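You operate a simulated robot arm through the tools that you are given. There is no shell and no other tool.

You run a simulated two-armed robot. Do the job below in one go: nothing can be reset, and whatever is moved stays where it is left.

JOB
Draw the breadboard out to mark 60 and aim its camera.
Fine: free the breadboard's knob, slide, lock it; free the camera's brass knob, swing the camera toward the amber can on the stack till the camera's lamp lights, lock it. Keep the camera's height.

It is judged by the outcome, as a careful person would: the job done as asked, and still so three seconds after it is handed in. It fails if anything else is knocked over, pushed out of place, dropped, spilled or broken.

ROBOT AND FRAMES
Two 7-joint arms with fingered hands on one trunk that stands fixed in place. Base frame: the origin is at the foot of the trunk, x ahead of it, y to its left, z up. Readings come in m, degrees, newtons and seconds.
The left shoulder is at [0.02, 0.208, 1.248], the right one opposite. Payload 5 kg a hand.
The TCP of each hand is the grasp point between the finger pads, 0.048 m short of the fingertips. In the tool frame z runs along the fingers and y along their closing line. The gripper opens to 0.16 m. The gripper's body begins 0.056 m behind the TCP. The gripper is a hand of 4 fingers: y runs from the thumb to the fingers, the wrist lies at [-0.026, -0.142, -0.252] in the tool frame, and closing takes about 1.5 s.
Orientation is that of the tool frame in the base frame, as [roll, pitch, yaw] about the fixed x, y, z axes, in that order (R = Rz(yaw) Ry(pitch) Rx(roll)). With the fingers straight down and the wrist toward the robot, the tool's x, y and z point along [0, 1, 0], [1, 0, 0] and [0, 0, -1] of the base frame.

CONTROLS
- The arms move only by the tool apply_moves. It takes "left_deltas", "right_deltas" or both (then of equal length, played together; a hand with none holds still); each is a list of rows, each a list of 7 numbers: the turn, a rotation vector about the base's x, y, z in units of 6 degrees (1.0 is 6 degrees), then the shift along the base's x, y, z in units of 30 mm (1.0 is 30 mm), then the opening, from 0 (shut) to 1 (fully open). In form: [[ax, ay, az, tx, ty, tz, gripper], ...]. A call has 1 to 20 rows; each row shifts and turns the commanded pose from where the row before left it. A call with a number of a shift or a turn outside -1 to 1 is refused whole. Rows are played at 5 a second. More than 0.05 m and 8.6 degrees between two rows, or a gripper value outside its range, and nothing of the call is played. Where a pose cannot be reached the arm comes as near as it can. A force on the tool above 60 N (or 10 N above the force at the start of the call, whichever is more), or a blocked arm, ends the call early, and 0.2 s more pass. Each finger travels about 0.108 m/s and halts on what it meets, pressing with about 27 N; the grip force reading is that of the motor and also rises with nothing between the fingers. The clock runs only during rows and for 0.2 s after the last one: add rows that do not move to give the fingers time. It gives the time, the measured TCP pose, the force on the tool (base axes), the opening and the grip force at its end, in the units of the frame above (readings bear some noise), with the torque about the TCP (base axes, N m) and any sound that the robot's microphone picked up.
- Cameras (640 x 400 px; columns grow to the right, rows downward): "scene" is now at [0.0971, -0.0174, 1.4347]; the picture's right is [-0.21, -0.98, 0.00], its down [-0.57, 0.12, -0.81] and it looks along [0.80, -0.17, -0.58] (base axes); focal length 309 px, centre (320, 200). "left" rides on the left gripper at [-0.087, -0.132, -0.189] in its tool frame; the picture's right is [-0.83, -0.26, 0.49], its down [0.51, -0.71, 0.49] and it looks along [0.22, 0.66, 0.72] (tool axes); focal length 238 px, centre (320, 200). "right" rides on the right gripper at [0.087, -0.133, -0.189] in its tool frame; the picture's right is [-0.83, 0.26, -0.49], its down [-0.51, -0.71, 0.49] and it looks along [-0.22, 0.66, 0.72] (tool axes); focal length 238 px, centre (320, 200). There is no depth. A picture from a camera that has moved, and an enlarged one, comes with that camera's place and axes in the base frame and with its lens.
- camera(camera): a new picture of that camera. The clock stands still meanwhile.
- lift_body(by): slides the trunk up (or, below 0, down) by that many m; the arms and the scene camera ride with it, the base frame stays. It gives what a move gives, with no picture.
- hand_shape(shape, hand): the hand has 4 fingers and takes this shape, open, in about a second: jaw (thumb against the fingers, like two jaws); tri (thumb and two fingers); tip (a fingertip pinch); poke (one finger out to press); point (the index stretched); flat (the hand flat); cup (the hand cupped); fist (a fist). The gripper value then closes the fingers along that shape, each until it touches; the sizes above hold for jaw. It gives what a move gives, with no picture.
- pan_tilt(pan, tilt): turns the head with the scene camera to pan (to the left, within 86 degrees either way) and tilt (down, from -29 to 69), counted from straight ahead of the robot. It gives what a move gives.
- close_up(camera, box): a new picture of the part [left, top, right, bottom] of that camera's present view, enlarged. The clock stands still meanwhile.
- close_job(): hands the job in; it is judged then, once.

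Places have to be worked out from the pictures, the camera data and where the tool is seen. Open the grippers and draw the arms clear of the work before you hand the job in, unless the task says otherwise.

The tools are called after ">>>" as name(argument=value, ...) on one line, values as JSON. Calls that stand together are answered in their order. apply_moves: Moves the arms, as the interface text tells. Its arguments: {"type":"object","properties":{"left_deltas":{"type":"array","items":{"type":"array","items":{"type":"number"}}},"right_deltas":{"type":"array","items":{"type":"array","items":{"type":"number"}}}},"required":[]} The other tools are called the same way: lift_body (by) slides the trunk up or down; hand_shape (shape, hand) gives the hand a shape; pan_tilt (pan, tilt) turns the head that bears the scene camera; camera (camera) takes a picture; close_up (camera, box) takes an enlarged picture of a part of a camera's view; close_job () hands the job in.

At the start:

```text
clock: 0.0
left_ee_pos: [0.6043, 0.272, 1.1522]
left_orientation: [-180.0, 0.0, 90.0]
left_contact_force: [0.0, 0.7, 0.0]
left_moment: [0.02, -0.03, 0.0]
left_grip_width: 0.1595
left_gripper_force: 0.0
left_shape: jaw
right_ee_pos: [0.6229, -0.3901, 1.1246]
right_orientation: [-180.0, 0.0, 90.0]
right_contact_force: [-0.2, -0.5, -0.1]
right_moment: [0.0, -0.02, 0.04]
right_grip_width: 0.1597
right_gripper_force: 0.1
right_shape: jaw
trunk travel left (down, up): [-0.25, 0.44]
head pan, tilt: [-12.1, 35.6]
```

scene: 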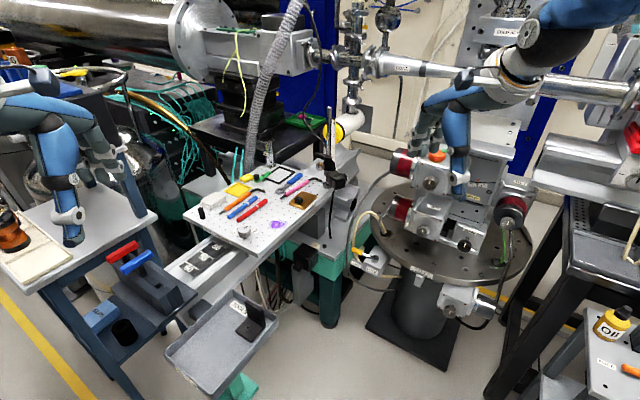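
right: 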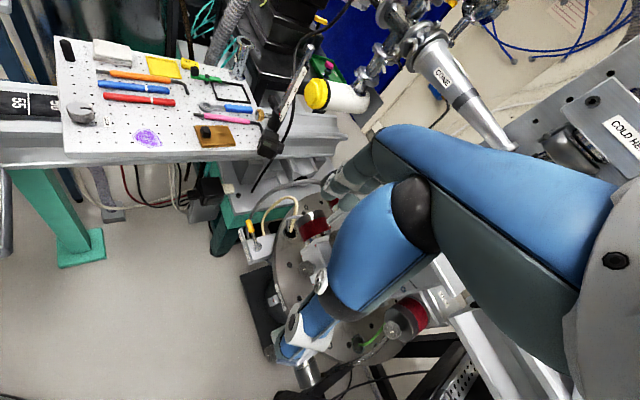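
left: 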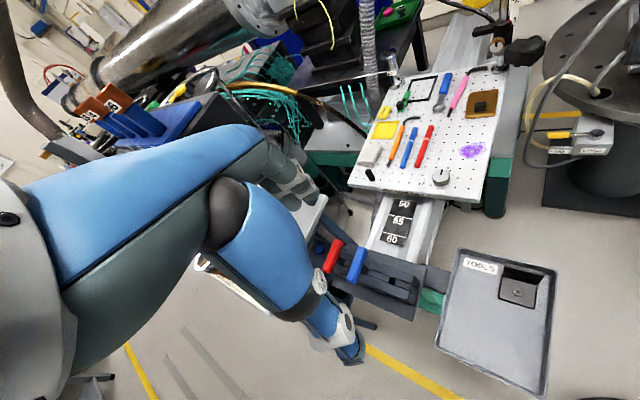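

I start by looking closer at the breadboard, the scale on the rail and the camera on its post.

>>> close_up(camera="scene", box=[160, 150, 360, 290])

>>> close_up(camera="scene", box=[290, 90, 390, 250])

>>> close_up(camera="left", box=[340, 20, 560, 260])

>>> close_up(camera="right", box=[0, 20, 380, 220])

```text
2.86 times, centred on (260, 220) of scene
camera zoom: at [0.0971, -0.0174, 1.4347], right [-0.21, -0.98, 0.0], down [-0.57, 0.12, -0.81], along [0.8, -0.17, -0.58], focal length 882 px, centre (491, 143)
```

zoom: 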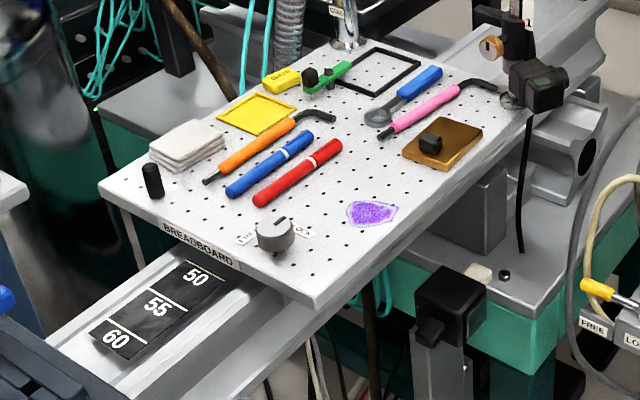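

```text
2.50 times, centred on (340, 170) of scene
camera zoom: at [0.0971, -0.0174, 1.4347], right [-0.21, -0.98, 0.0], down [-0.57, 0.12, -0.81], along [0.8, -0.17, -0.58], focal length 772 px, centre (270, 275)
```

zoom: 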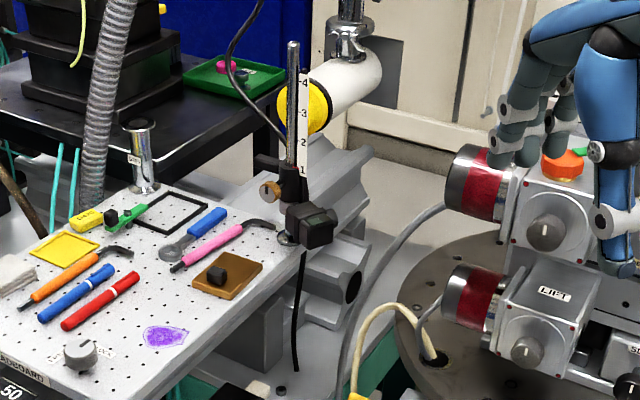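

```text
1.67 times, centred on (450, 140) of left
camera zoom: at [0.4713, 0.1855, 1.3414], right [-0.26, -0.83, -0.49], down [-0.71, 0.51, -0.49], along [0.66, 0.22, -0.72], focal length 397 px, centre (103, 300)
```

zoom: 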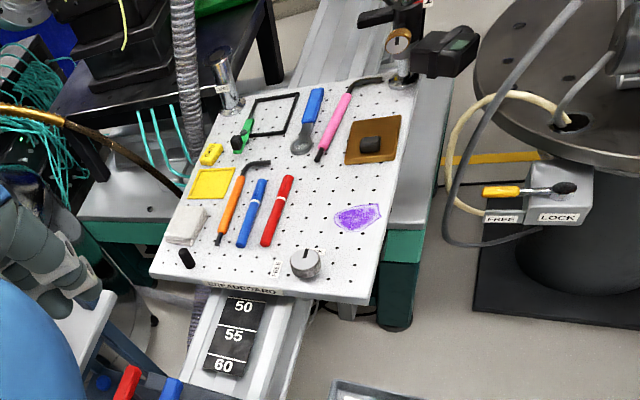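

```text
1.68 times, centred on (190, 120) of right
camera zoom: at [0.4908, -0.3027, 1.3133], right [0.26, -0.83, 0.49], down [-0.71, -0.51, -0.49], along [0.66, -0.22, -0.72], focal length 401 px, centre (539, 335)
```

zoom: 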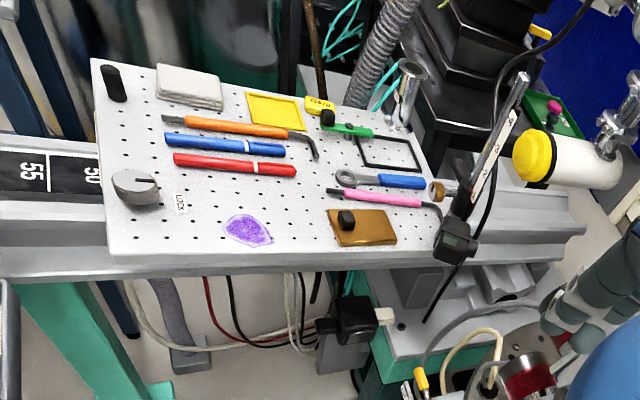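

The knob with FREE/LOCK tags is at the front of the board, and the camera sits on a post with a brass knob. I next look for the amber can and read the tags.

>>> close_up(camera="scene", box=[380, 130, 540, 230])

>>> close_up(camera="scene", box=[220, 210, 270, 260])

>>> close_up(camera="scene", box=[310, 150, 370, 200])

>>> pan_tilt(pan=-45, tilt=35)

>>> camera(camera="scene")

>>> pan_tilt(pan=30, tilt=30)

>>> camera(camera="scene")

```text
4.00 times, centred on (460, 180) of scene
camera zoom: at [0.0971, -0.0174, 1.4347], right [-0.21, -0.98, 0.0], down [-0.57, 0.12, -0.81], along [0.8, -0.17, -0.58], focal length 1235 px, centre (-240, 280)
```

zoom: 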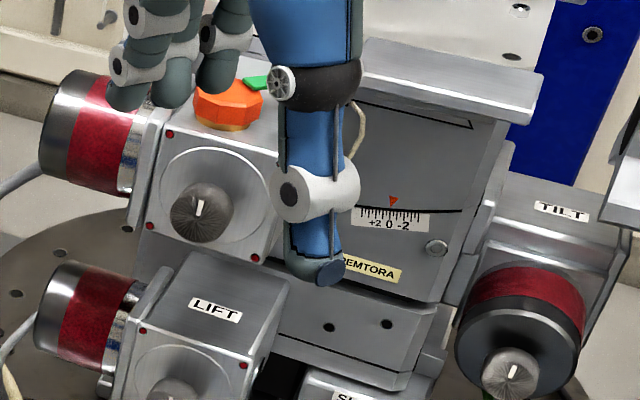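

```text
8.00 times, centred on (245, 235) of scene
camera zoom: at [0.0971, -0.0174, 1.4347], right [-0.21, -0.98, 0.0], down [-0.57, 0.12, -0.81], along [0.8, -0.17, -0.58], focal length 2471 px, centre (920, -80)
```

zoom: 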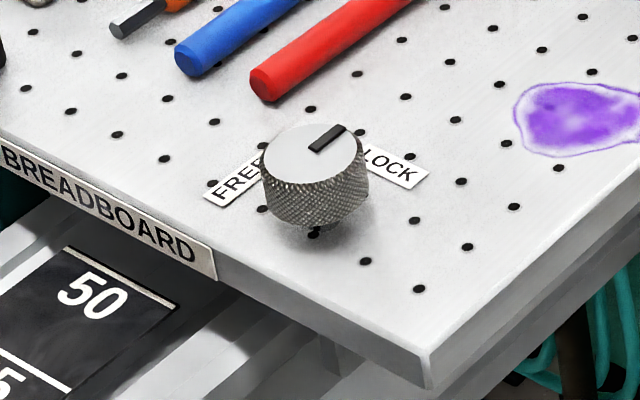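

```text
8.00 times, centred on (340, 175) of scene
camera zoom: at [0.0971, -0.0174, 1.4347], right [-0.21, -0.98, 0.0], down [-0.57, 0.12, -0.81], along [0.8, -0.17, -0.58], focal length 2471 px, centre (160, 400)
```

zoom: 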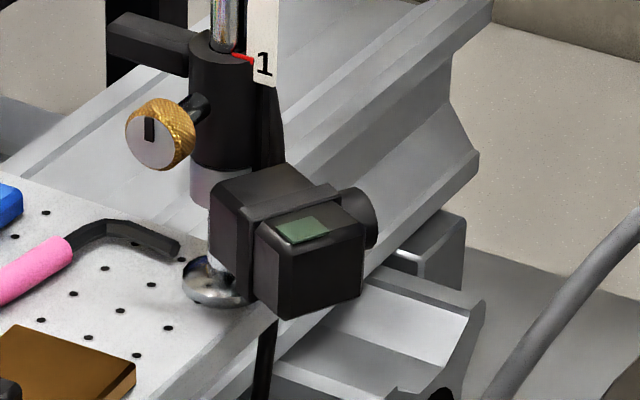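

```text
clock: 1.0
left_ee_pos: [0.6057, 0.2721, 1.1527]
left_orientation: [180.0, -0.1, 90.0]
left_contact_force: [0.3, 0.0, 0.3]
left_moment: [0.01, 0.01, 0.02]
left_grip_width: 0.1597
left_gripper_force: 0.1
left_shape: jaw
right_ee_pos: [0.6234, -0.3908, 1.1247]
right_orientation: [180.0, 0.0, 90.0]
right_contact_force: [0.1, 0.3, 0.9]
right_moment: [0.01, -0.03, 0.02]
right_grip_width: 0.1596
right_gripper_force: 0.1
right_shape: jaw
trunk travel left (down, up): [-0.25, 0.44]
head pan, tilt: [-45.0, 35.0]
```

```text
taken
camera scene: at [0.0737, -0.0613, 1.4355], right [-0.71, -0.71, 0.0], down [-0.41, 0.41, -0.82], along [0.58, -0.58, -0.57], focal length 309 px, centre (320, 200)
```

scene: 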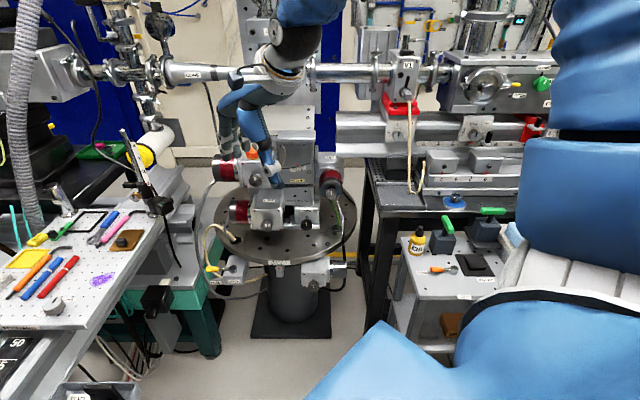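

```text
clock: 2.5
left_ee_pos: [0.6058, 0.2722, 1.1523]
left_orientation: [-179.9, 0.0, 90.0]
left_contact_force: [1.0, 0.0, -0.4]
left_moment: [0.01, 0.0, 0.0]
left_grip_width: 0.1597
left_gripper_force: 0.0
left_shape: jaw
right_ee_pos: [0.6237, -0.3903, 1.1247]
right_orientation: [-180.0, 0.0, 90.0]
right_contact_force: [0.8, -0.4, 1.1]
right_moment: [0.0, 0.0, 0.01]
right_grip_width: 0.1595
right_gripper_force: 0.0
right_shape: jaw
trunk travel left (down, up): [-0.25, 0.44]
head pan, tilt: [30.0, 30.0]
```

```text
taken
camera scene: at [0.0897, 0.0461, 1.4433], right [0.5, -0.87, 0.0], down [-0.43, -0.25, -0.87], along [0.75, 0.43, -0.5], focal length 309 px, centre (320, 200)
```

scene: 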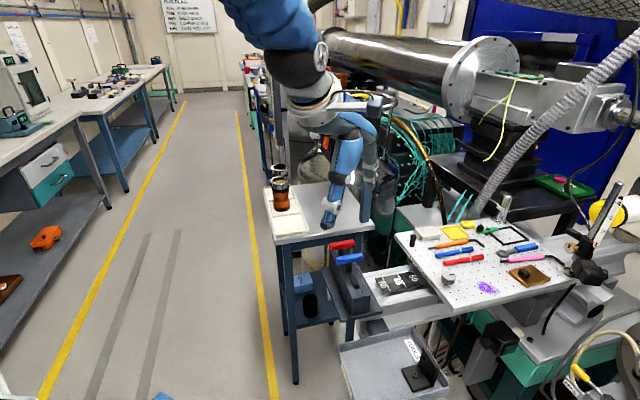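

The rail runs diagonally (board front toward the robot's left). I close-up on the scale, the stack, the camera and the space along the slide.

>>> close_up(camera="scene", box=[360, 250, 460, 310])

>>> close_up(camera="scene", box=[300, 220, 460, 320])

>>> close_up(camera="left", box=[350, 160, 470, 260])

>>> close_up(camera="right", box=[0, 80, 120, 180])

>>> close_up(camera="left", box=[430, 0, 560, 100])

>>> close_up(camera="right", box=[230, 30, 350, 190])

```text
6.40 times, centred on (410, 280) of scene
camera zoom: at [0.0897, 0.0461, 1.4433], right [0.5, -0.87, 0.0], down [-0.43, -0.25, -0.87], along [0.75, 0.43, -0.5], focal length 1976 px, centre (-256, -312)
```

zoom: 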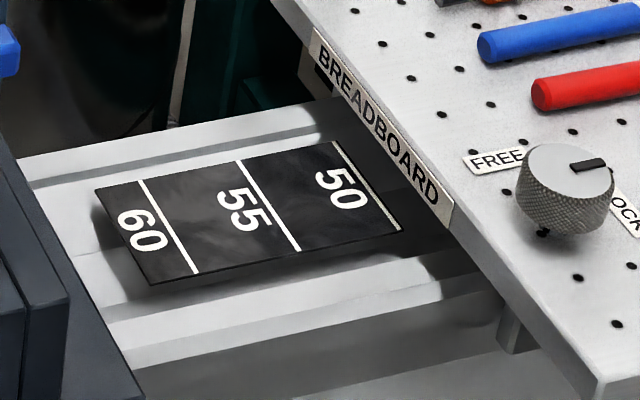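

```text
4.00 times, centred on (380, 270) of scene
camera zoom: at [0.0897, 0.0461, 1.4433], right [0.5, -0.87, 0.0], down [-0.43, -0.25, -0.87], along [0.75, 0.43, -0.5], focal length 1235 px, centre (80, -80)
```

zoom: 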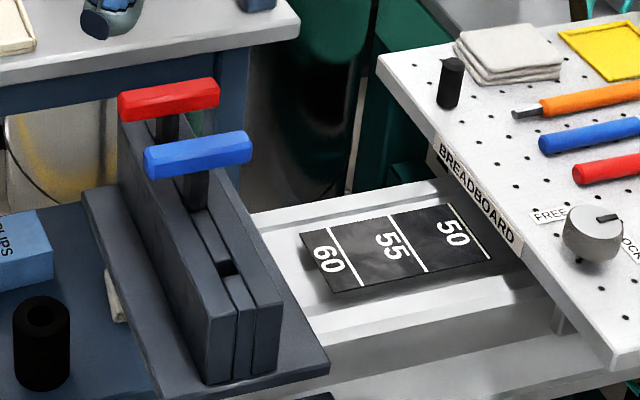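

```text
4.00 times, centred on (410, 210) of left
camera zoom: at [0.4713, 0.1855, 1.3414], right [-0.26, -0.83, -0.49], down [-0.71, 0.51, -0.49], along [0.66, 0.22, -0.72], focal length 953 px, centre (-40, 160)
```

zoom: 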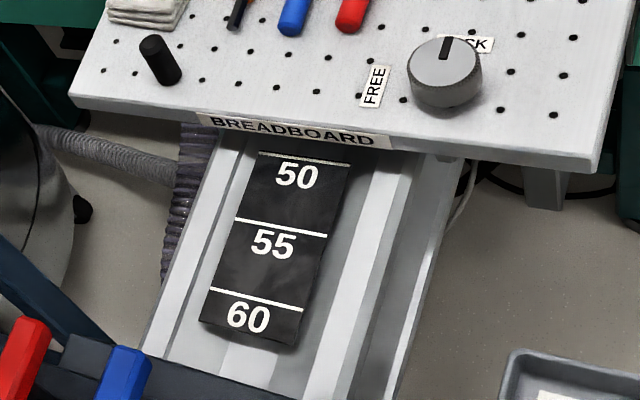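

```text
4.00 times, centred on (60, 130) of right
camera zoom: at [0.4908, -0.3027, 1.3133], right [0.26, -0.83, 0.49], down [-0.71, -0.51, -0.49], along [0.66, -0.22, -0.72], focal length 953 px, centre (1360, 480)
```

zoom: 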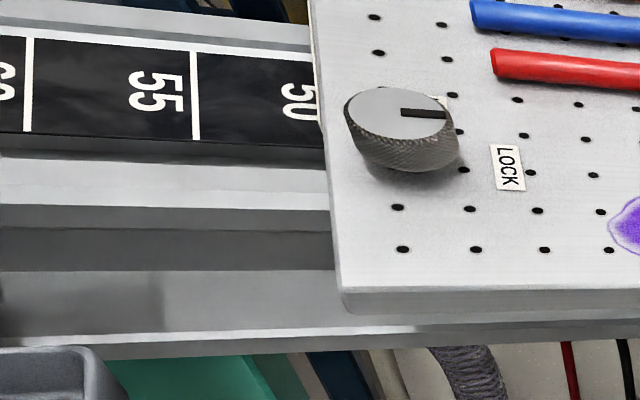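

```text
4.00 times, centred on (495, 50) of left
camera zoom: at [0.4713, 0.1855, 1.3414], right [-0.26, -0.83, -0.49], down [-0.71, 0.51, -0.49], along [0.66, 0.22, -0.72], focal length 953 px, centre (-380, 800)
```

zoom: 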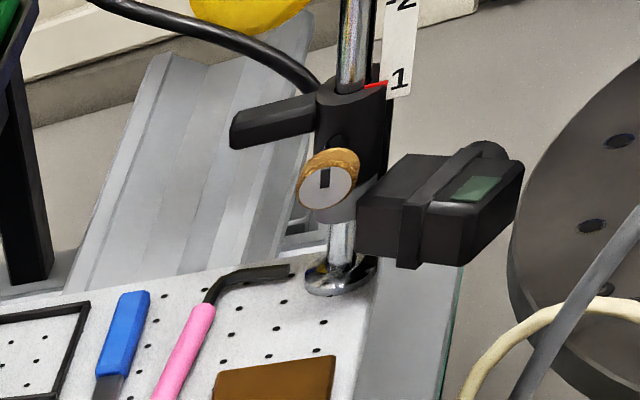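

```text
2.50 times, centred on (290, 110) of right
camera zoom: at [0.4908, -0.3027, 1.3133], right [0.26, -0.83, 0.49], down [-0.71, -0.51, -0.49], along [0.66, -0.22, -0.72], focal length 596 px, centre (395, 425)
```

zoom: 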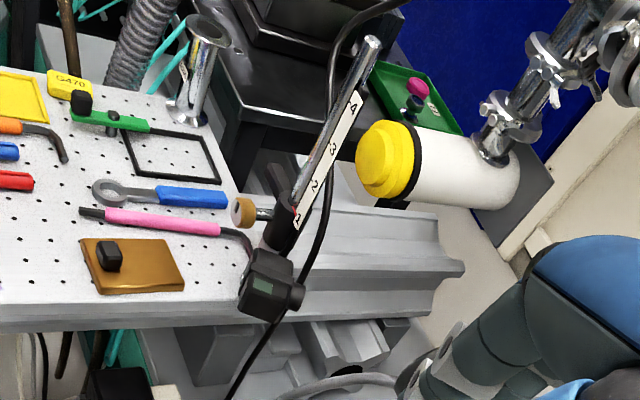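

The board's knob points at LOCK (along the rail, away) with FREE about 90° counter-clockwise. The right hand hides the stack, so I draw it back and up a little to see the amber can.

>>> apply_moves(right_deltas=[[0, 0, 0, -0.4, -1, 0.3, 1], [0, 0, 0, -0.4, -1, 0.3, 1], [0, 0, 0, -0.4, -1, 0.3, 1], [0, 0, 0, -0.4, -1, 0.3, 1], [0, 0, 0, -0.4, -1, 0.3, 1], [0, 0, 0, -0.4, -1, 0.3, 1]])

>>> pan_tilt(pan=-28, tilt=32)

>>> camera(camera="scene")

>>> camera(camera="right")

```text
clock: 3.9
left_ee_pos: [0.6039, 0.2707, 1.1525]
left_orientation: [179.9, -0.1, 90.0]
left_contact_force: [0.1, -0.4, 0.5]
left_moment: [0.01, -0.02, 0.01]
left_grip_width: 0.1595
left_gripper_force: 0.0
left_shape: jaw
right_ee_pos: [0.5526, -0.5711, 1.1787]
right_orientation: [180.0, 0.0, 90.2]
right_contact_force: [0.1, -0.2, 0.1]
right_moment: [0.06, -0.01, 0.01]
right_grip_width: 0.1602
right_gripper_force: 0.0
right_shape: jaw
trunk travel left (down, up): [-0.25, 0.44]
head pan, tilt: [30.0, 30.0]
```

```text
clock: 5.1
left_ee_pos: [0.6049, 0.2733, 1.1535]
left_orientation: [-180.0, 0.1, 90.1]
left_contact_force: [-1.0, -0.1, -0.3]
left_moment: [0.02, -0.02, -0.04]
left_grip_width: 0.1598
left_gripper_force: 0.0
left_shape: jaw
right_ee_pos: [0.5524, -0.5703, 1.1792]
right_orientation: [-179.9, 0.0, 89.9]
right_contact_force: [0.0, 0.1, -0.3]
right_moment: [-0.02, -0.01, 0.03]
right_grip_width: 0.1599
right_gripper_force: 0.2
right_shape: jaw
trunk travel left (down, up): [-0.25, 0.44]
head pan, tilt: [-28.0, 32.0]
```

```text
taken
camera scene: at [0.0904, -0.0411, 1.4402], right [-0.47, -0.88, 0.0], down [-0.47, 0.25, -0.85], along [0.75, -0.4, -0.53], focal length 309 px, centre (320, 200)
```

scene: 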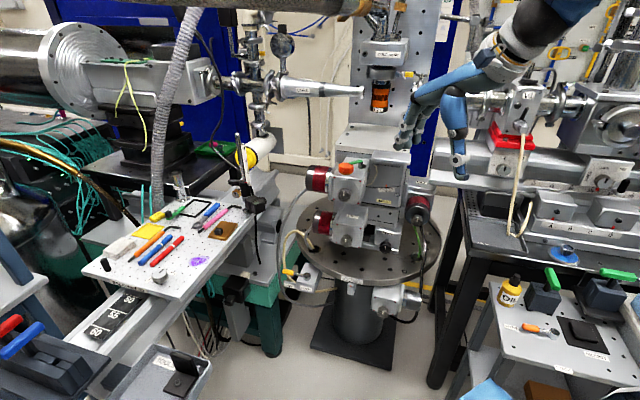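

```text
taken
camera right: at [0.4191, -0.4829, 1.3675], right [0.26, -0.83, 0.49], down [-0.71, -0.51, -0.49], along [0.66, -0.22, -0.72], focal length 238 px, centre (320, 200)
```

right: 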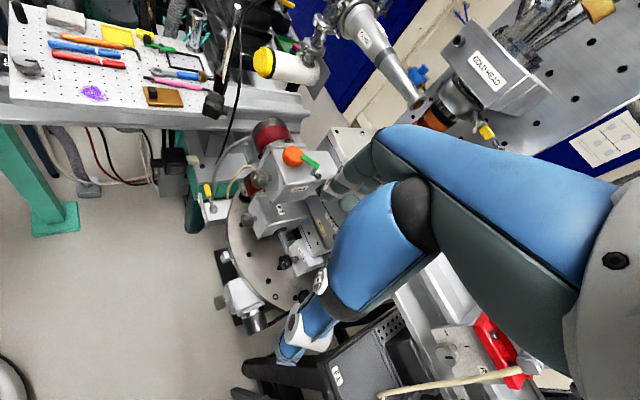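

An amber cylinder shows near the "COLD HEAD" and an orange object sits on the stage stack; I zoom in on both.

>>> close_up(camera="scene", box=[330, 30, 430, 140])

>>> close_up(camera="scene", box=[290, 110, 440, 270])

>>> close_up(camera="right", box=[230, 80, 400, 220])

>>> close_up(camera="right", box=[380, 10, 560, 150])

>>> close_up(camera="right", box=[130, 0, 330, 140])

```text
3.64 times, centred on (380, 85) of scene
camera zoom: at [0.0904, -0.0411, 1.4402], right [-0.47, -0.88, 0.0], down [-0.47, 0.25, -0.85], along [0.75, -0.4, -0.53], focal length 1123 px, centre (102, 618)
```

zoom: 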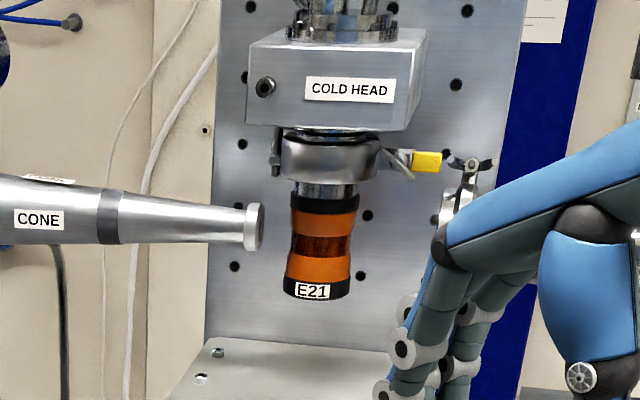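

```text
2.50 times, centred on (365, 190) of scene
camera zoom: at [0.0904, -0.0411, 1.4402], right [-0.47, -0.88, 0.0], down [-0.47, 0.25, -0.85], along [0.75, -0.4, -0.53], focal length 772 px, centre (208, 225)
```

zoom: 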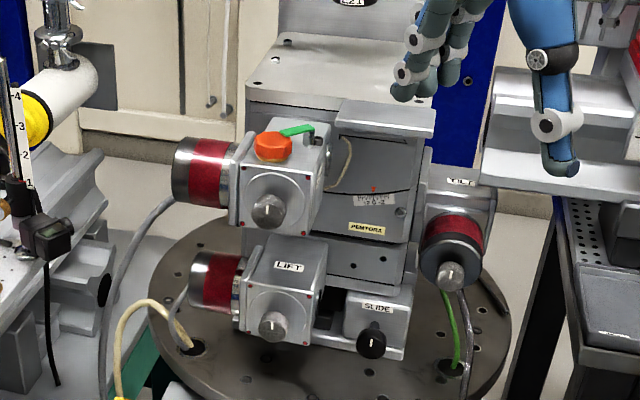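

```text
2.86 times, centred on (315, 150) of right
camera zoom: at [0.4191, -0.4829, 1.3675], right [0.26, -0.83, 0.49], down [-0.71, -0.51, -0.49], along [0.66, -0.22, -0.72], focal length 681 px, centre (334, 343)
```

zoom: 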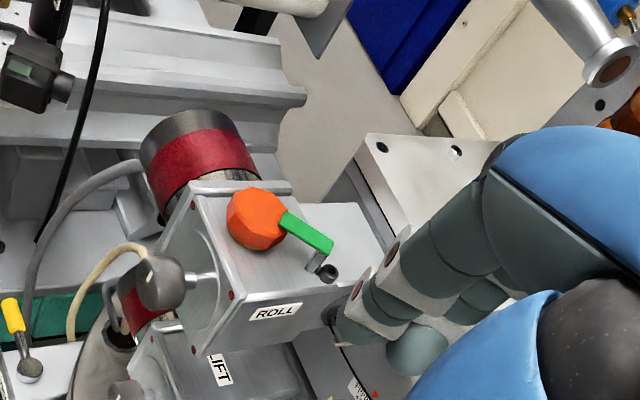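

```text
2.86 times, centred on (470, 80) of right
camera zoom: at [0.4191, -0.4829, 1.3675], right [0.26, -0.83, 0.49], down [-0.71, -0.51, -0.49], along [0.66, -0.22, -0.72], focal length 681 px, centre (-109, 543)
```

zoom: 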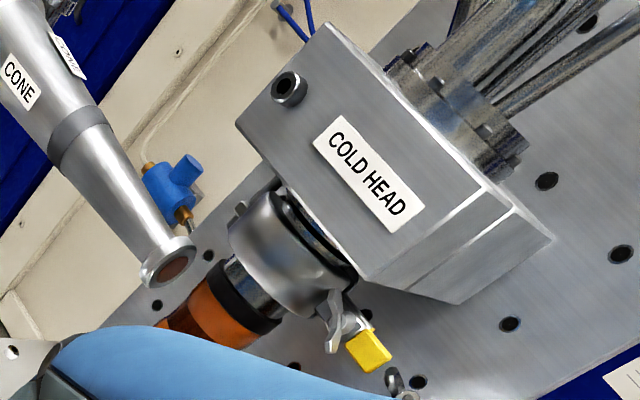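

```text
2.86 times, centred on (230, 70) of right
camera zoom: at [0.4191, -0.4829, 1.3675], right [0.26, -0.83, 0.49], down [-0.71, -0.51, -0.49], along [0.66, -0.22, -0.72], focal length 681 px, centre (577, 571)
```

zoom: 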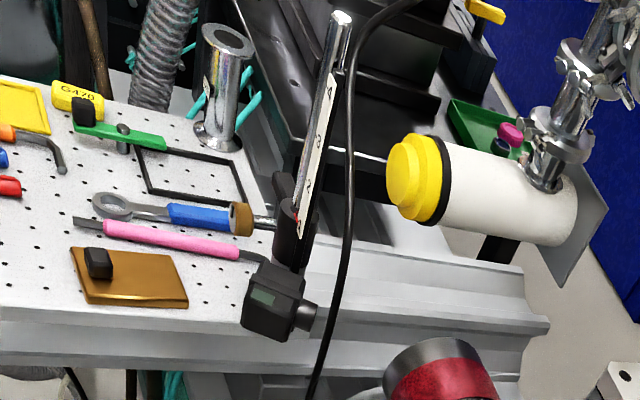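

The can (labelled E21, amber) is near (0.89, -0.69, 1.2); the camera now aims about azimuth -70°, so only a small clockwise swing will be needed. First I bring the left hand above the board's knob near (0.784, 0.053, 0.86), turned -60° so that it can then turn the knob +90°.

>>> apply_moves(left_deltas=[[0, 0, -1, 0.6, -0.73, -0.5, 0.6], [0, 0, -1, 0.6, -0.73, -0.5, 0.6], [0, 0, -1, 0.6, -0.73, -0.5, 0.6], [0, 0, -1, 0.6, -0.73, -0.5, 0.6], [0, 0, -1, 0.6, -0.73, -0.5, 0.6], [0, 0, -1, 0.6, -0.73, -0.5, 0.6], [0, 0, -1, 0.6, -0.73, -0.5, 0.6], [0, 0, -1, 0.6, -0.73, -0.5, 0.6], [0, 0, -1, 0.6, -0.73, -0.5, 0.6], [0, 0, -1, 0.6, -0.73, -0.5, 0.6], [0, 0, 0, 0, 0, 0, 0.6]])

>>> camera(camera="left")

>>> pan_tilt(pan=0, tilt=40)

>>> camera(camera="scene")

```text
clock: 7.5
left_ee_pos: [0.7858, 0.0543, 1.0029]
left_orientation: [179.9, 0.1, 29.9]
left_contact_force: [-0.7, -0.5, -0.1]
left_moment: [-0.01, -0.06, 0.01]
left_grip_width: 0.0961
left_gripper_force: 0.0
left_shape: jaw
right_ee_pos: [0.5509, -0.5692, 1.1803]
right_orientation: [180.0, 0.1, 90.0]
right_contact_force: [-0.4, -0.9, 0.5]
right_moment: [-0.03, -0.08, 0.0]
right_grip_width: 0.1597
right_gripper_force: 0.1
right_shape: jaw
trunk travel left (down, up): [-0.25, 0.44]
head pan, tilt: [-28.0, 32.0]
```

```text
taken
camera left: at [0.6415, 0.1259, 1.192], right [-0.85, -0.19, -0.49], down [0.08, 0.87, -0.49], along [0.52, -0.46, -0.72], focal length 238 px, centre (320, 200)
```

left: 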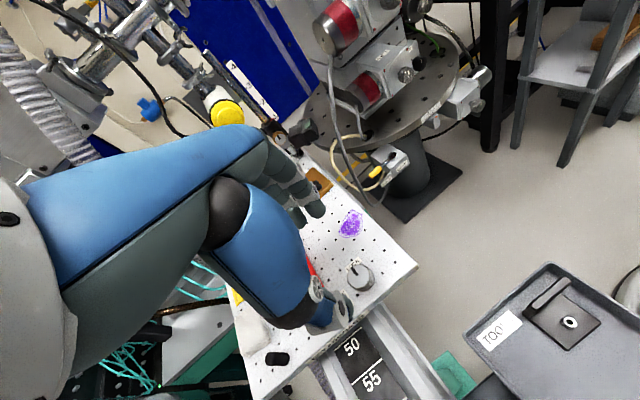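

```text
clock: 8.4
left_ee_pos: [0.7851, 0.0535, 1.0026]
left_orientation: [-180.0, 0.0, 30.0]
left_contact_force: [0.0, -0.4, 0.5]
left_moment: [-0.05, -0.01, -0.02]
left_grip_width: 0.0964
left_gripper_force: 0.0
left_shape: jaw
right_ee_pos: [0.5509, -0.5704, 1.1782]
right_orientation: [-180.0, -0.1, 90.0]
right_contact_force: [-1.1, 0.0, -0.4]
right_moment: [-0.02, 0.0, -0.02]
right_grip_width: 0.1596
right_gripper_force: 0.0
right_shape: jaw
trunk travel left (down, up): [-0.25, 0.44]
head pan, tilt: [0.0, 40.0]
```

```text
taken
camera scene: at [0.0963, 0.0008, 1.428], right [0.0, -1.0, 0.0], down [-0.64, 0.0, -0.77], along [0.77, 0.0, -0.64], focal length 309 px, centre (320, 200)
```

scene: 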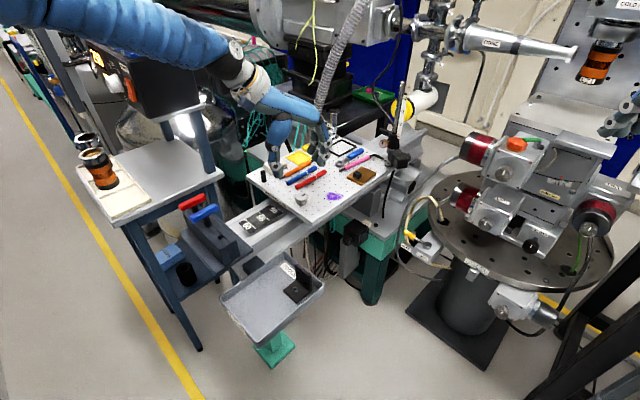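

The hand is over the knob. I zoom to check the finger layout against the knob and the tools near it.

>>> close_up(camera="scene", box=[230, 80, 410, 230])

>>> close_up(camera="left", box=[220, 120, 440, 400])

```text
2.67 times, centred on (320, 155) of scene
camera zoom: at [0.0963, 0.0008, 1.428], right [0.0, -1.0, 0.0], down [-0.64, 0.0, -0.77], along [0.77, 0.0, -0.64], focal length 824 px, centre (320, 320)
```

zoom: 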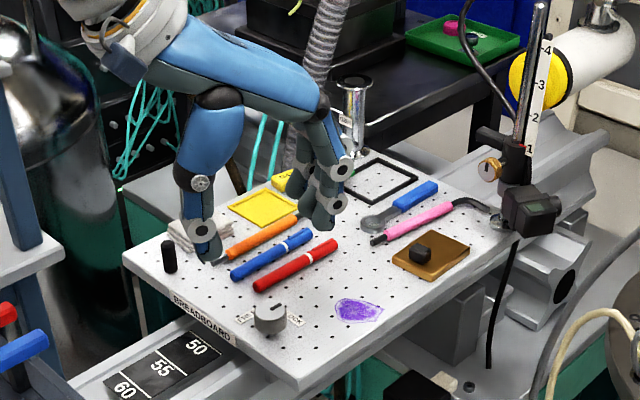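

```text
1.43 times, centred on (330, 260) of left
camera zoom: at [0.6423, 0.1254, 1.1914], right [-0.85, -0.19, -0.49], down [0.08, 0.87, -0.49], along [0.52, -0.46, -0.72], focal length 340 px, centre (306, 114)
```

zoom: 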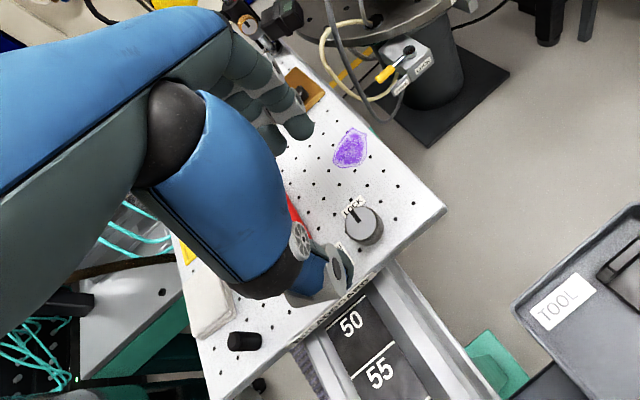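

Knob, thumb and fingers line up, and the red marker end is about 7 cm from the knob, outside the finger sweep. I lower to z≈0.895 and check before closing.

>>> apply_moves(left_deltas=[[0, 0, 0, 0, 0, -0.9, 0.55], [0, 0, 0, 0, 0, -0.9, 0.55], [0, 0, 0, 0, 0, -0.9, 0.55], [0, 0, 0, 0, 0, -0.8, 0.55], [0, 0, 0, 0, 0, 0, 0.55]])

>>> close_up(camera="scene", box=[250, 120, 370, 240])

>>> close_up(camera="left", box=[240, 160, 460, 340])

>>> close_up(camera="right", box=[0, 0, 200, 140])

```text
clock: 9.7
left_ee_pos: [0.7843, 0.0528, 0.8973]
left_orientation: [-180.0, 0.0, 30.1]
left_contact_force: [-0.3, 0.3, 0.9]
left_moment: [0.05, 0.01, -0.03]
left_grip_width: 0.0885
left_gripper_force: 0.0
left_shape: jaw
right_ee_pos: [0.5519, -0.5701, 1.18]
right_orientation: [-180.0, -0.1, 90.0]
right_contact_force: [0.7, -0.1, 0.0]
right_moment: [-0.01, -0.05, 0.02]
right_grip_width: 0.1599
right_gripper_force: 0.1
right_shape: jaw
trunk travel left (down, up): [-0.25, 0.44]
head pan, tilt: [0.0, 40.0]
```

```text
3.33 times, centred on (310, 180) of scene
camera zoom: at [0.0961, 0.0008, 1.4281], right [0.0, -1.0, 0.0], down [-0.64, 0.0, -0.77], along [0.77, 0.0, -0.64], focal length 1029 px, centre (353, 267)
```

zoom: 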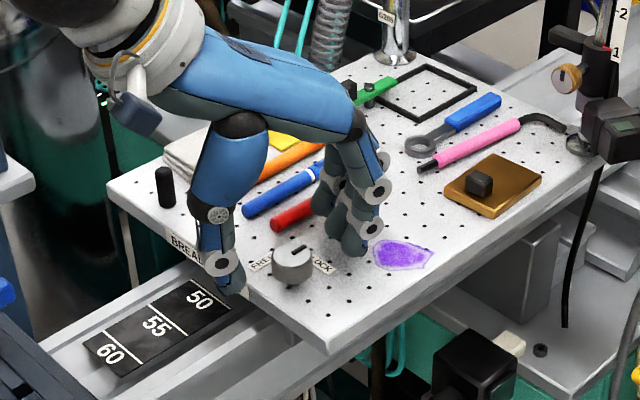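

```text
2.22 times, centred on (350, 250) of left
camera zoom: at [0.641, 0.125, 1.0861], right [-0.85, -0.19, -0.49], down [0.08, 0.87, -0.49], along [0.52, -0.46, -0.72], focal length 530 px, centre (253, 89)
```

zoom: 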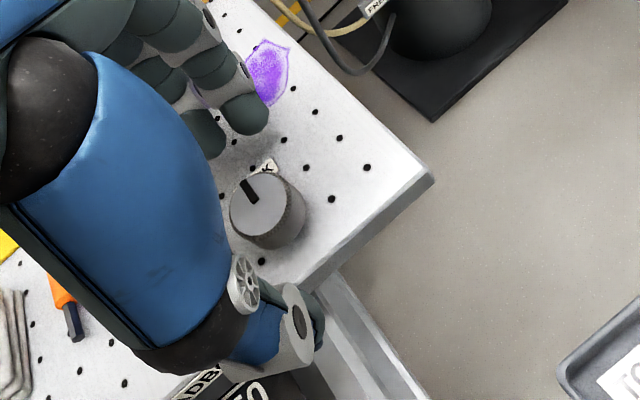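

```text
2.86 times, centred on (100, 70) of right
camera zoom: at [0.4189, -0.4832, 1.3676], right [0.26, -0.83, 0.49], down [-0.71, -0.51, -0.49], along [0.66, -0.22, -0.72], focal length 681 px, centre (949, 571)
```

zoom: 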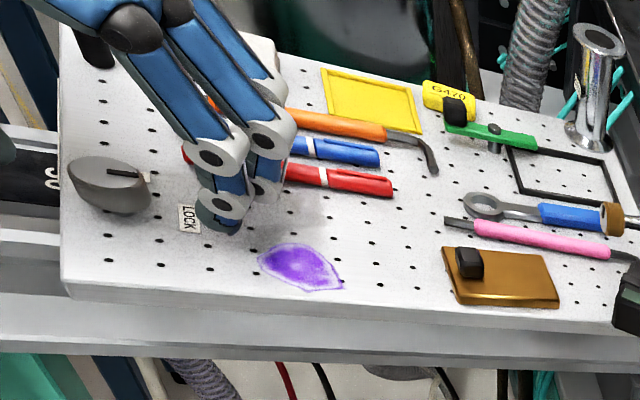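

Fingers straddle the knob with about 2 cm to spare from the red marker. I close on it.

>>> apply_moves(left_deltas=[[0, 0, 0, 0, 0, 0, 0.35], [0, 0, 0, 0, 0, 0, 0.25], [0, 0, 0, 0, 0, 0, 0.15], [0, 0, 0, 0, 0, 0, 0.0], [0, 0, 0, 0, 0, 0, 0], [0, 0, 0, 0, 0, 0, 0], [0, 0, 0, 0, 0, 0, 0]])

>>> close_up(camera="scene", box=[250, 120, 370, 240])

>>> close_up(camera="left", box=[240, 160, 460, 340])

>>> close_up(camera="right", box=[0, 0, 200, 140])

```text
clock: 11.2
left_ee_pos: [0.784, 0.0545, 0.8974]
left_orientation: [-179.9, 0.0, 30.1]
left_contact_force: [-3.6, 5.9, 0.0]
left_moment: [0.22, 0.14, 0.0]
left_grip_width: 0.0222
left_gripper_force: 26.7
left_shape: jaw
right_ee_pos: [0.5521, -0.5702, 1.1801]
right_orientation: [-180.0, 0.0, 90.0]
right_contact_force: [-0.5, 0.0, 0.3]
right_moment: [-0.01, -0.03, 0.0]
right_grip_width: 0.1596
right_gripper_force: 0.0
right_shape: jaw
trunk travel left (down, up): [-0.25, 0.44]
head pan, tilt: [0.0, 40.0]
```

```text
3.33 times, centred on (310, 180) of scene
camera zoom: at [0.0962, 0.0014, 1.428], right [0.0, -1.0, 0.0], down [-0.64, 0.0, -0.77], along [0.77, 0.0, -0.64], focal length 1029 px, centre (353, 267)
```

zoom: 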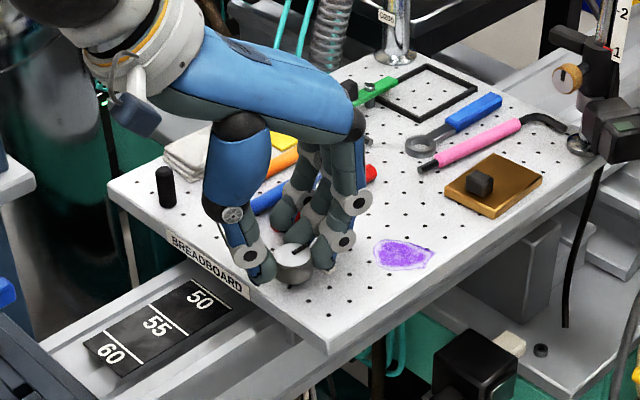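

```text
2.22 times, centred on (350, 250) of left
camera zoom: at [0.6409, 0.1258, 1.0858], right [-0.85, -0.19, -0.49], down [0.08, 0.87, -0.49], along [0.52, -0.46, -0.72], focal length 530 px, centre (253, 89)
```

zoom: 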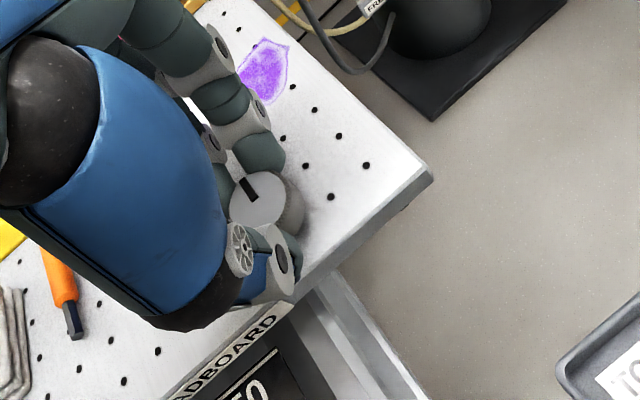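

```text
2.86 times, centred on (100, 70) of right
camera zoom: at [0.4191, -0.4826, 1.3677], right [0.26, -0.83, 0.49], down [-0.71, -0.51, -0.49], along [0.66, -0.22, -0.72], focal length 681 px, centre (949, 571)
```

zoom: 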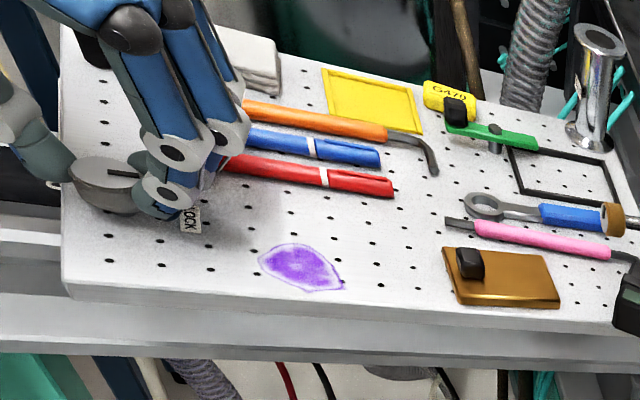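

The outermost finger curls close to the red marker's end, and could brush it in the sweep. I open a little, rise, and try a slimmer hand shape (tip pinch) to see its layout.

>>> apply_moves(left_deltas=[[0, 0, 0, 0, 0, 0, 0.3], [0, 0, 0, 0, 0, 0, 0.45], [0, 0, 0, 0, 0, 0.8, 0.45], [0, 0, 0, 0, 0, 1, 0.45], [0, 0, 0, 0, 0, 1, 0.45], [0, 0, 0, 0, 0, 1, 0.45]])

>>> hand_shape(hand="left", shape="tip")

>>> close_up(camera="scene", box=[250, 90, 370, 230])

>>> close_up(camera="left", box=[200, 120, 460, 340])

>>> close_up(camera="right", box=[0, 0, 200, 140])

```text
clock: 12.7
left_ee_pos: [0.7824, 0.0528, 1.0114]
left_orientation: [-179.9, -0.1, 30.0]
left_contact_force: [-0.9, 0.1, -1.1]
left_moment: [0.03, -0.1, 0.02]
left_grip_width: 0.0718
left_gripper_force: 0.1
left_shape: jaw
right_ee_pos: [0.5511, -0.571, 1.1788]
right_orientation: [-180.0, 0.1, 90.0]
right_contact_force: [-1.6, -0.8, 0.8]
right_moment: [0.03, -0.09, -0.01]
right_grip_width: 0.1599
right_gripper_force: 0.0
right_shape: jaw
trunk travel left (down, up): [-0.25, 0.44]
head pan, tilt: [0.0, 40.0]
```

```text
clock: 13.6
left_ee_pos: [0.7847, 0.0517, 1.0123]
left_orientation: [-180.0, 0.0, 30.0]
left_contact_force: [-0.8, 0.7, 0.1]
left_moment: [-0.01, 0.0, 0.01]
left_grip_width: 0.1596
left_gripper_force: 0.1
left_shape: tip
right_ee_pos: [0.5507, -0.5693, 1.1788]
right_orientation: [-180.0, 0.0, 90.0]
right_contact_force: [-0.8, -1.1, 0.6]
right_moment: [-0.01, -0.02, -0.01]
right_grip_width: 0.1597
right_gripper_force: 0.0
right_shape: jaw
trunk travel left (down, up): [-0.25, 0.44]
head pan, tilt: [0.0, 40.0]
```

```text
2.86 times, centred on (310, 160) of scene
camera zoom: at [0.0963, 0.0008, 1.428], right [0.0, -1.0, 0.0], down [-0.64, 0.0, -0.77], along [0.77, 0.0, -0.64], focal length 882 px, centre (349, 314)
```

zoom: 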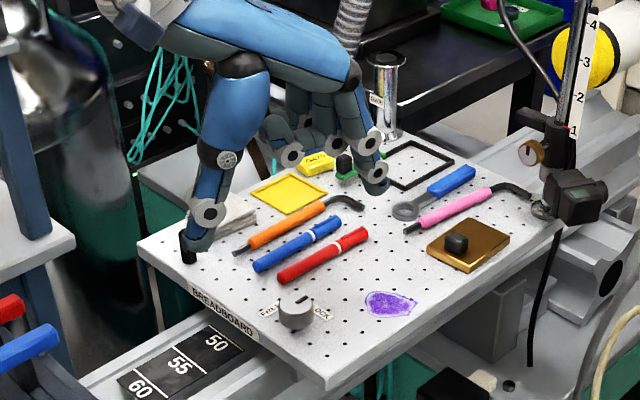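

```text
1.82 times, centred on (330, 230) of left
camera zoom: at [0.6412, 0.1243, 1.2005], right [-0.85, -0.19, -0.49], down [0.08, 0.87, -0.49], along [0.52, -0.46, -0.72], focal length 433 px, centre (302, 146)
```

zoom: 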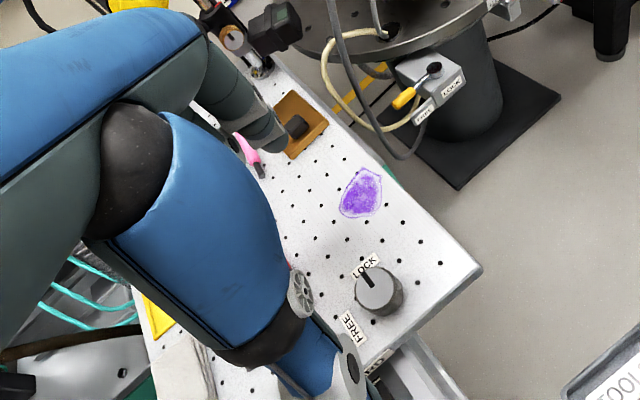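

```text
2.86 times, centred on (100, 70) of right
camera zoom: at [0.419, -0.4832, 1.3676], right [0.26, -0.83, 0.49], down [-0.71, -0.51, -0.49], along [0.66, -0.22, -0.72], focal length 681 px, centre (949, 571)
```

zoom: 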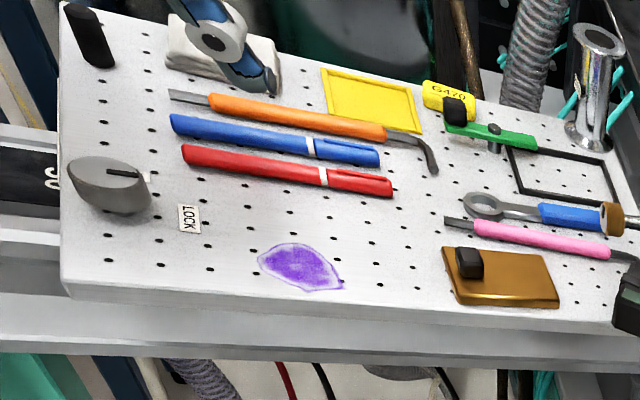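

Tip shape leaves just thumb and index with the other fingers curled. The markers are untouched. I close part-way in the air to see where the two tips converge.

>>> apply_moves(left_deltas=[[0, 0, 0, 0, 0, 0, 0.4], [0, 0, 0, 0, 0, 0, 0.4], [0, 0, 0, 0, 0, 0, 0.4], [0, 0, 0, 0, 0, 0, 0.4], [0, 0, 0, 0, 0, 0, 0.4]])

>>> close_up(camera="scene", box=[250, 90, 370, 230])

>>> close_up(camera="left", box=[200, 120, 460, 340])

>>> close_up(camera="right", box=[0, 0, 200, 140])

```text
clock: 14.8
left_ee_pos: [0.7848, 0.0532, 1.0106]
left_orientation: [-180.0, 0.0, 30.0]
left_contact_force: [0.5, -0.6, 0.1]
left_moment: [0.02, -0.03, 0.01]
left_grip_width: 0.0651
left_gripper_force: 0.1
left_shape: tip
right_ee_pos: [0.5519, -0.5703, 1.1792]
right_orientation: [-179.9, -0.1, 89.9]
right_contact_force: [-0.1, 0.6, 1.0]
right_moment: [0.0, -0.01, -0.02]
right_grip_width: 0.1597
right_gripper_force: 0.0
right_shape: jaw
trunk travel left (down, up): [-0.25, 0.44]
head pan, tilt: [0.0, 40.0]
```

```text
2.86 times, centred on (310, 160) of scene
camera zoom: at [0.0965, 0.0008, 1.428], right [0.0, -1.0, 0.0], down [-0.64, 0.0, -0.77], along [0.77, 0.0, -0.64], focal length 882 px, centre (349, 314)
```

zoom: 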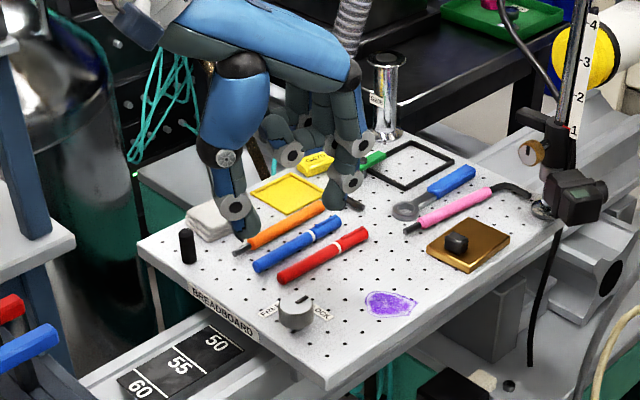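

```text
1.82 times, centred on (330, 230) of left
camera zoom: at [0.6414, 0.1244, 1.2006], right [-0.85, -0.19, -0.49], down [0.08, 0.87, -0.49], along [0.52, -0.46, -0.72], focal length 433 px, centre (302, 146)
```

zoom: 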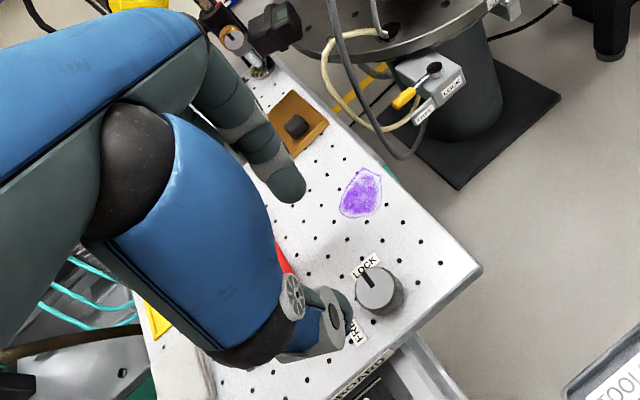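

```text
2.86 times, centred on (100, 70) of right
camera zoom: at [0.4192, -0.4832, 1.3675], right [0.26, -0.83, 0.49], down [-0.71, -0.51, -0.49], along [0.66, -0.22, -0.72], focal length 681 px, centre (949, 571)
```

zoom: 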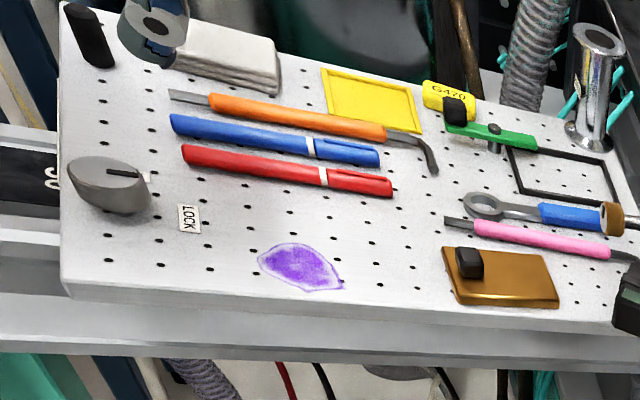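

The tips straddle the knob's axis well, and the curled fingers stay high and clear of the markers. I lower to z≈0.897 and close.

>>> apply_moves(left_deltas=[[0, 0, 0, 0, 0, -1, 0.45], [0, 0, 0, 0, 0, -1, 0.45], [0, 0, 0, 0, 0, -0.9, 0.45], [0, 0, 0, 0, 0, -0.8, 0.45], [0, 0, 0, 0, 0, 0, 0.45]])

>>> close_up(camera="scene", box=[250, 120, 370, 240])

>>> close_up(camera="right", box=[0, 0, 200, 140])

>>> close_up(camera="left", box=[240, 160, 460, 340])

```text
clock: 15.9
left_ee_pos: [0.7852, 0.0519, 0.9003]
left_orientation: [180.0, 0.0, 29.9]
left_contact_force: [-0.5, -0.3, 0.7]
left_moment: [0.03, -0.04, -0.01]
left_grip_width: 0.0714
left_gripper_force: 0.0
left_shape: tip
right_ee_pos: [0.5514, -0.5691, 1.1791]
right_orientation: [-180.0, 0.0, 90.0]
right_contact_force: [-1.5, 0.5, -0.1]
right_moment: [0.01, -0.01, 0.01]
right_grip_width: 0.1597
right_gripper_force: 0.0
right_shape: jaw
trunk travel left (down, up): [-0.25, 0.44]
head pan, tilt: [0.0, 40.0]
```

```text
3.33 times, centred on (310, 180) of scene
camera zoom: at [0.096, 0.0007, 1.4281], right [0.0, -1.0, 0.0], down [-0.64, 0.0, -0.77], along [0.77, 0.0, -0.64], focal length 1029 px, centre (353, 267)
```

zoom: 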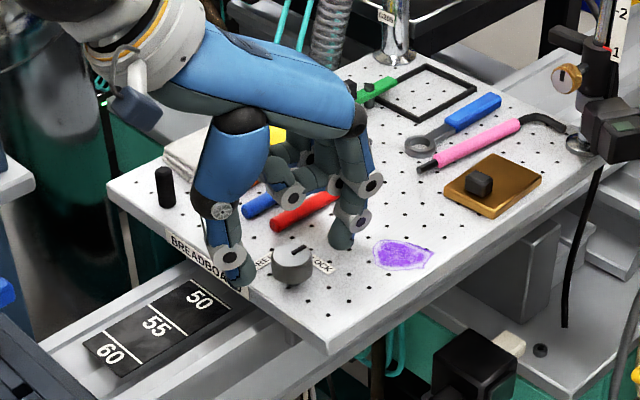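

```text
2.86 times, centred on (100, 70) of right
camera zoom: at [0.4187, -0.4833, 1.3677], right [0.26, -0.83, 0.49], down [-0.71, -0.51, -0.49], along [0.66, -0.22, -0.72], focal length 681 px, centre (949, 571)
```

zoom: 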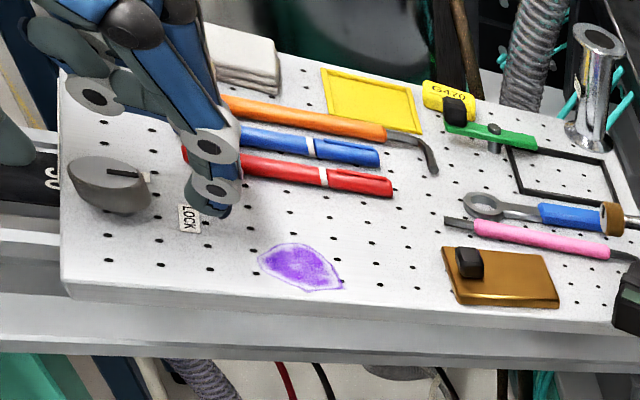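

```text
2.22 times, centred on (350, 250) of left
camera zoom: at [0.6419, 0.1242, 1.0896], right [-0.85, -0.19, -0.49], down [0.08, 0.87, -0.49], along [0.52, -0.46, -0.72], focal length 530 px, centre (253, 89)
```

zoom: 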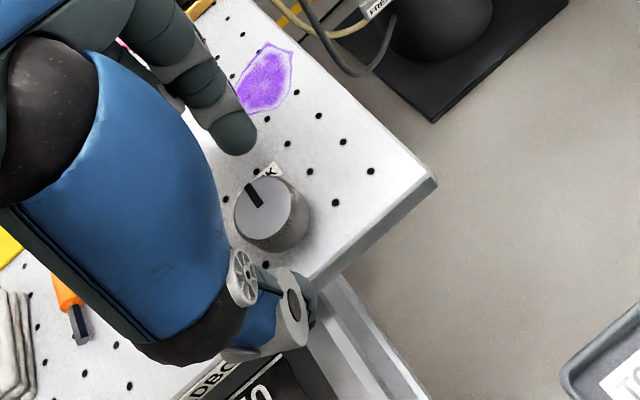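

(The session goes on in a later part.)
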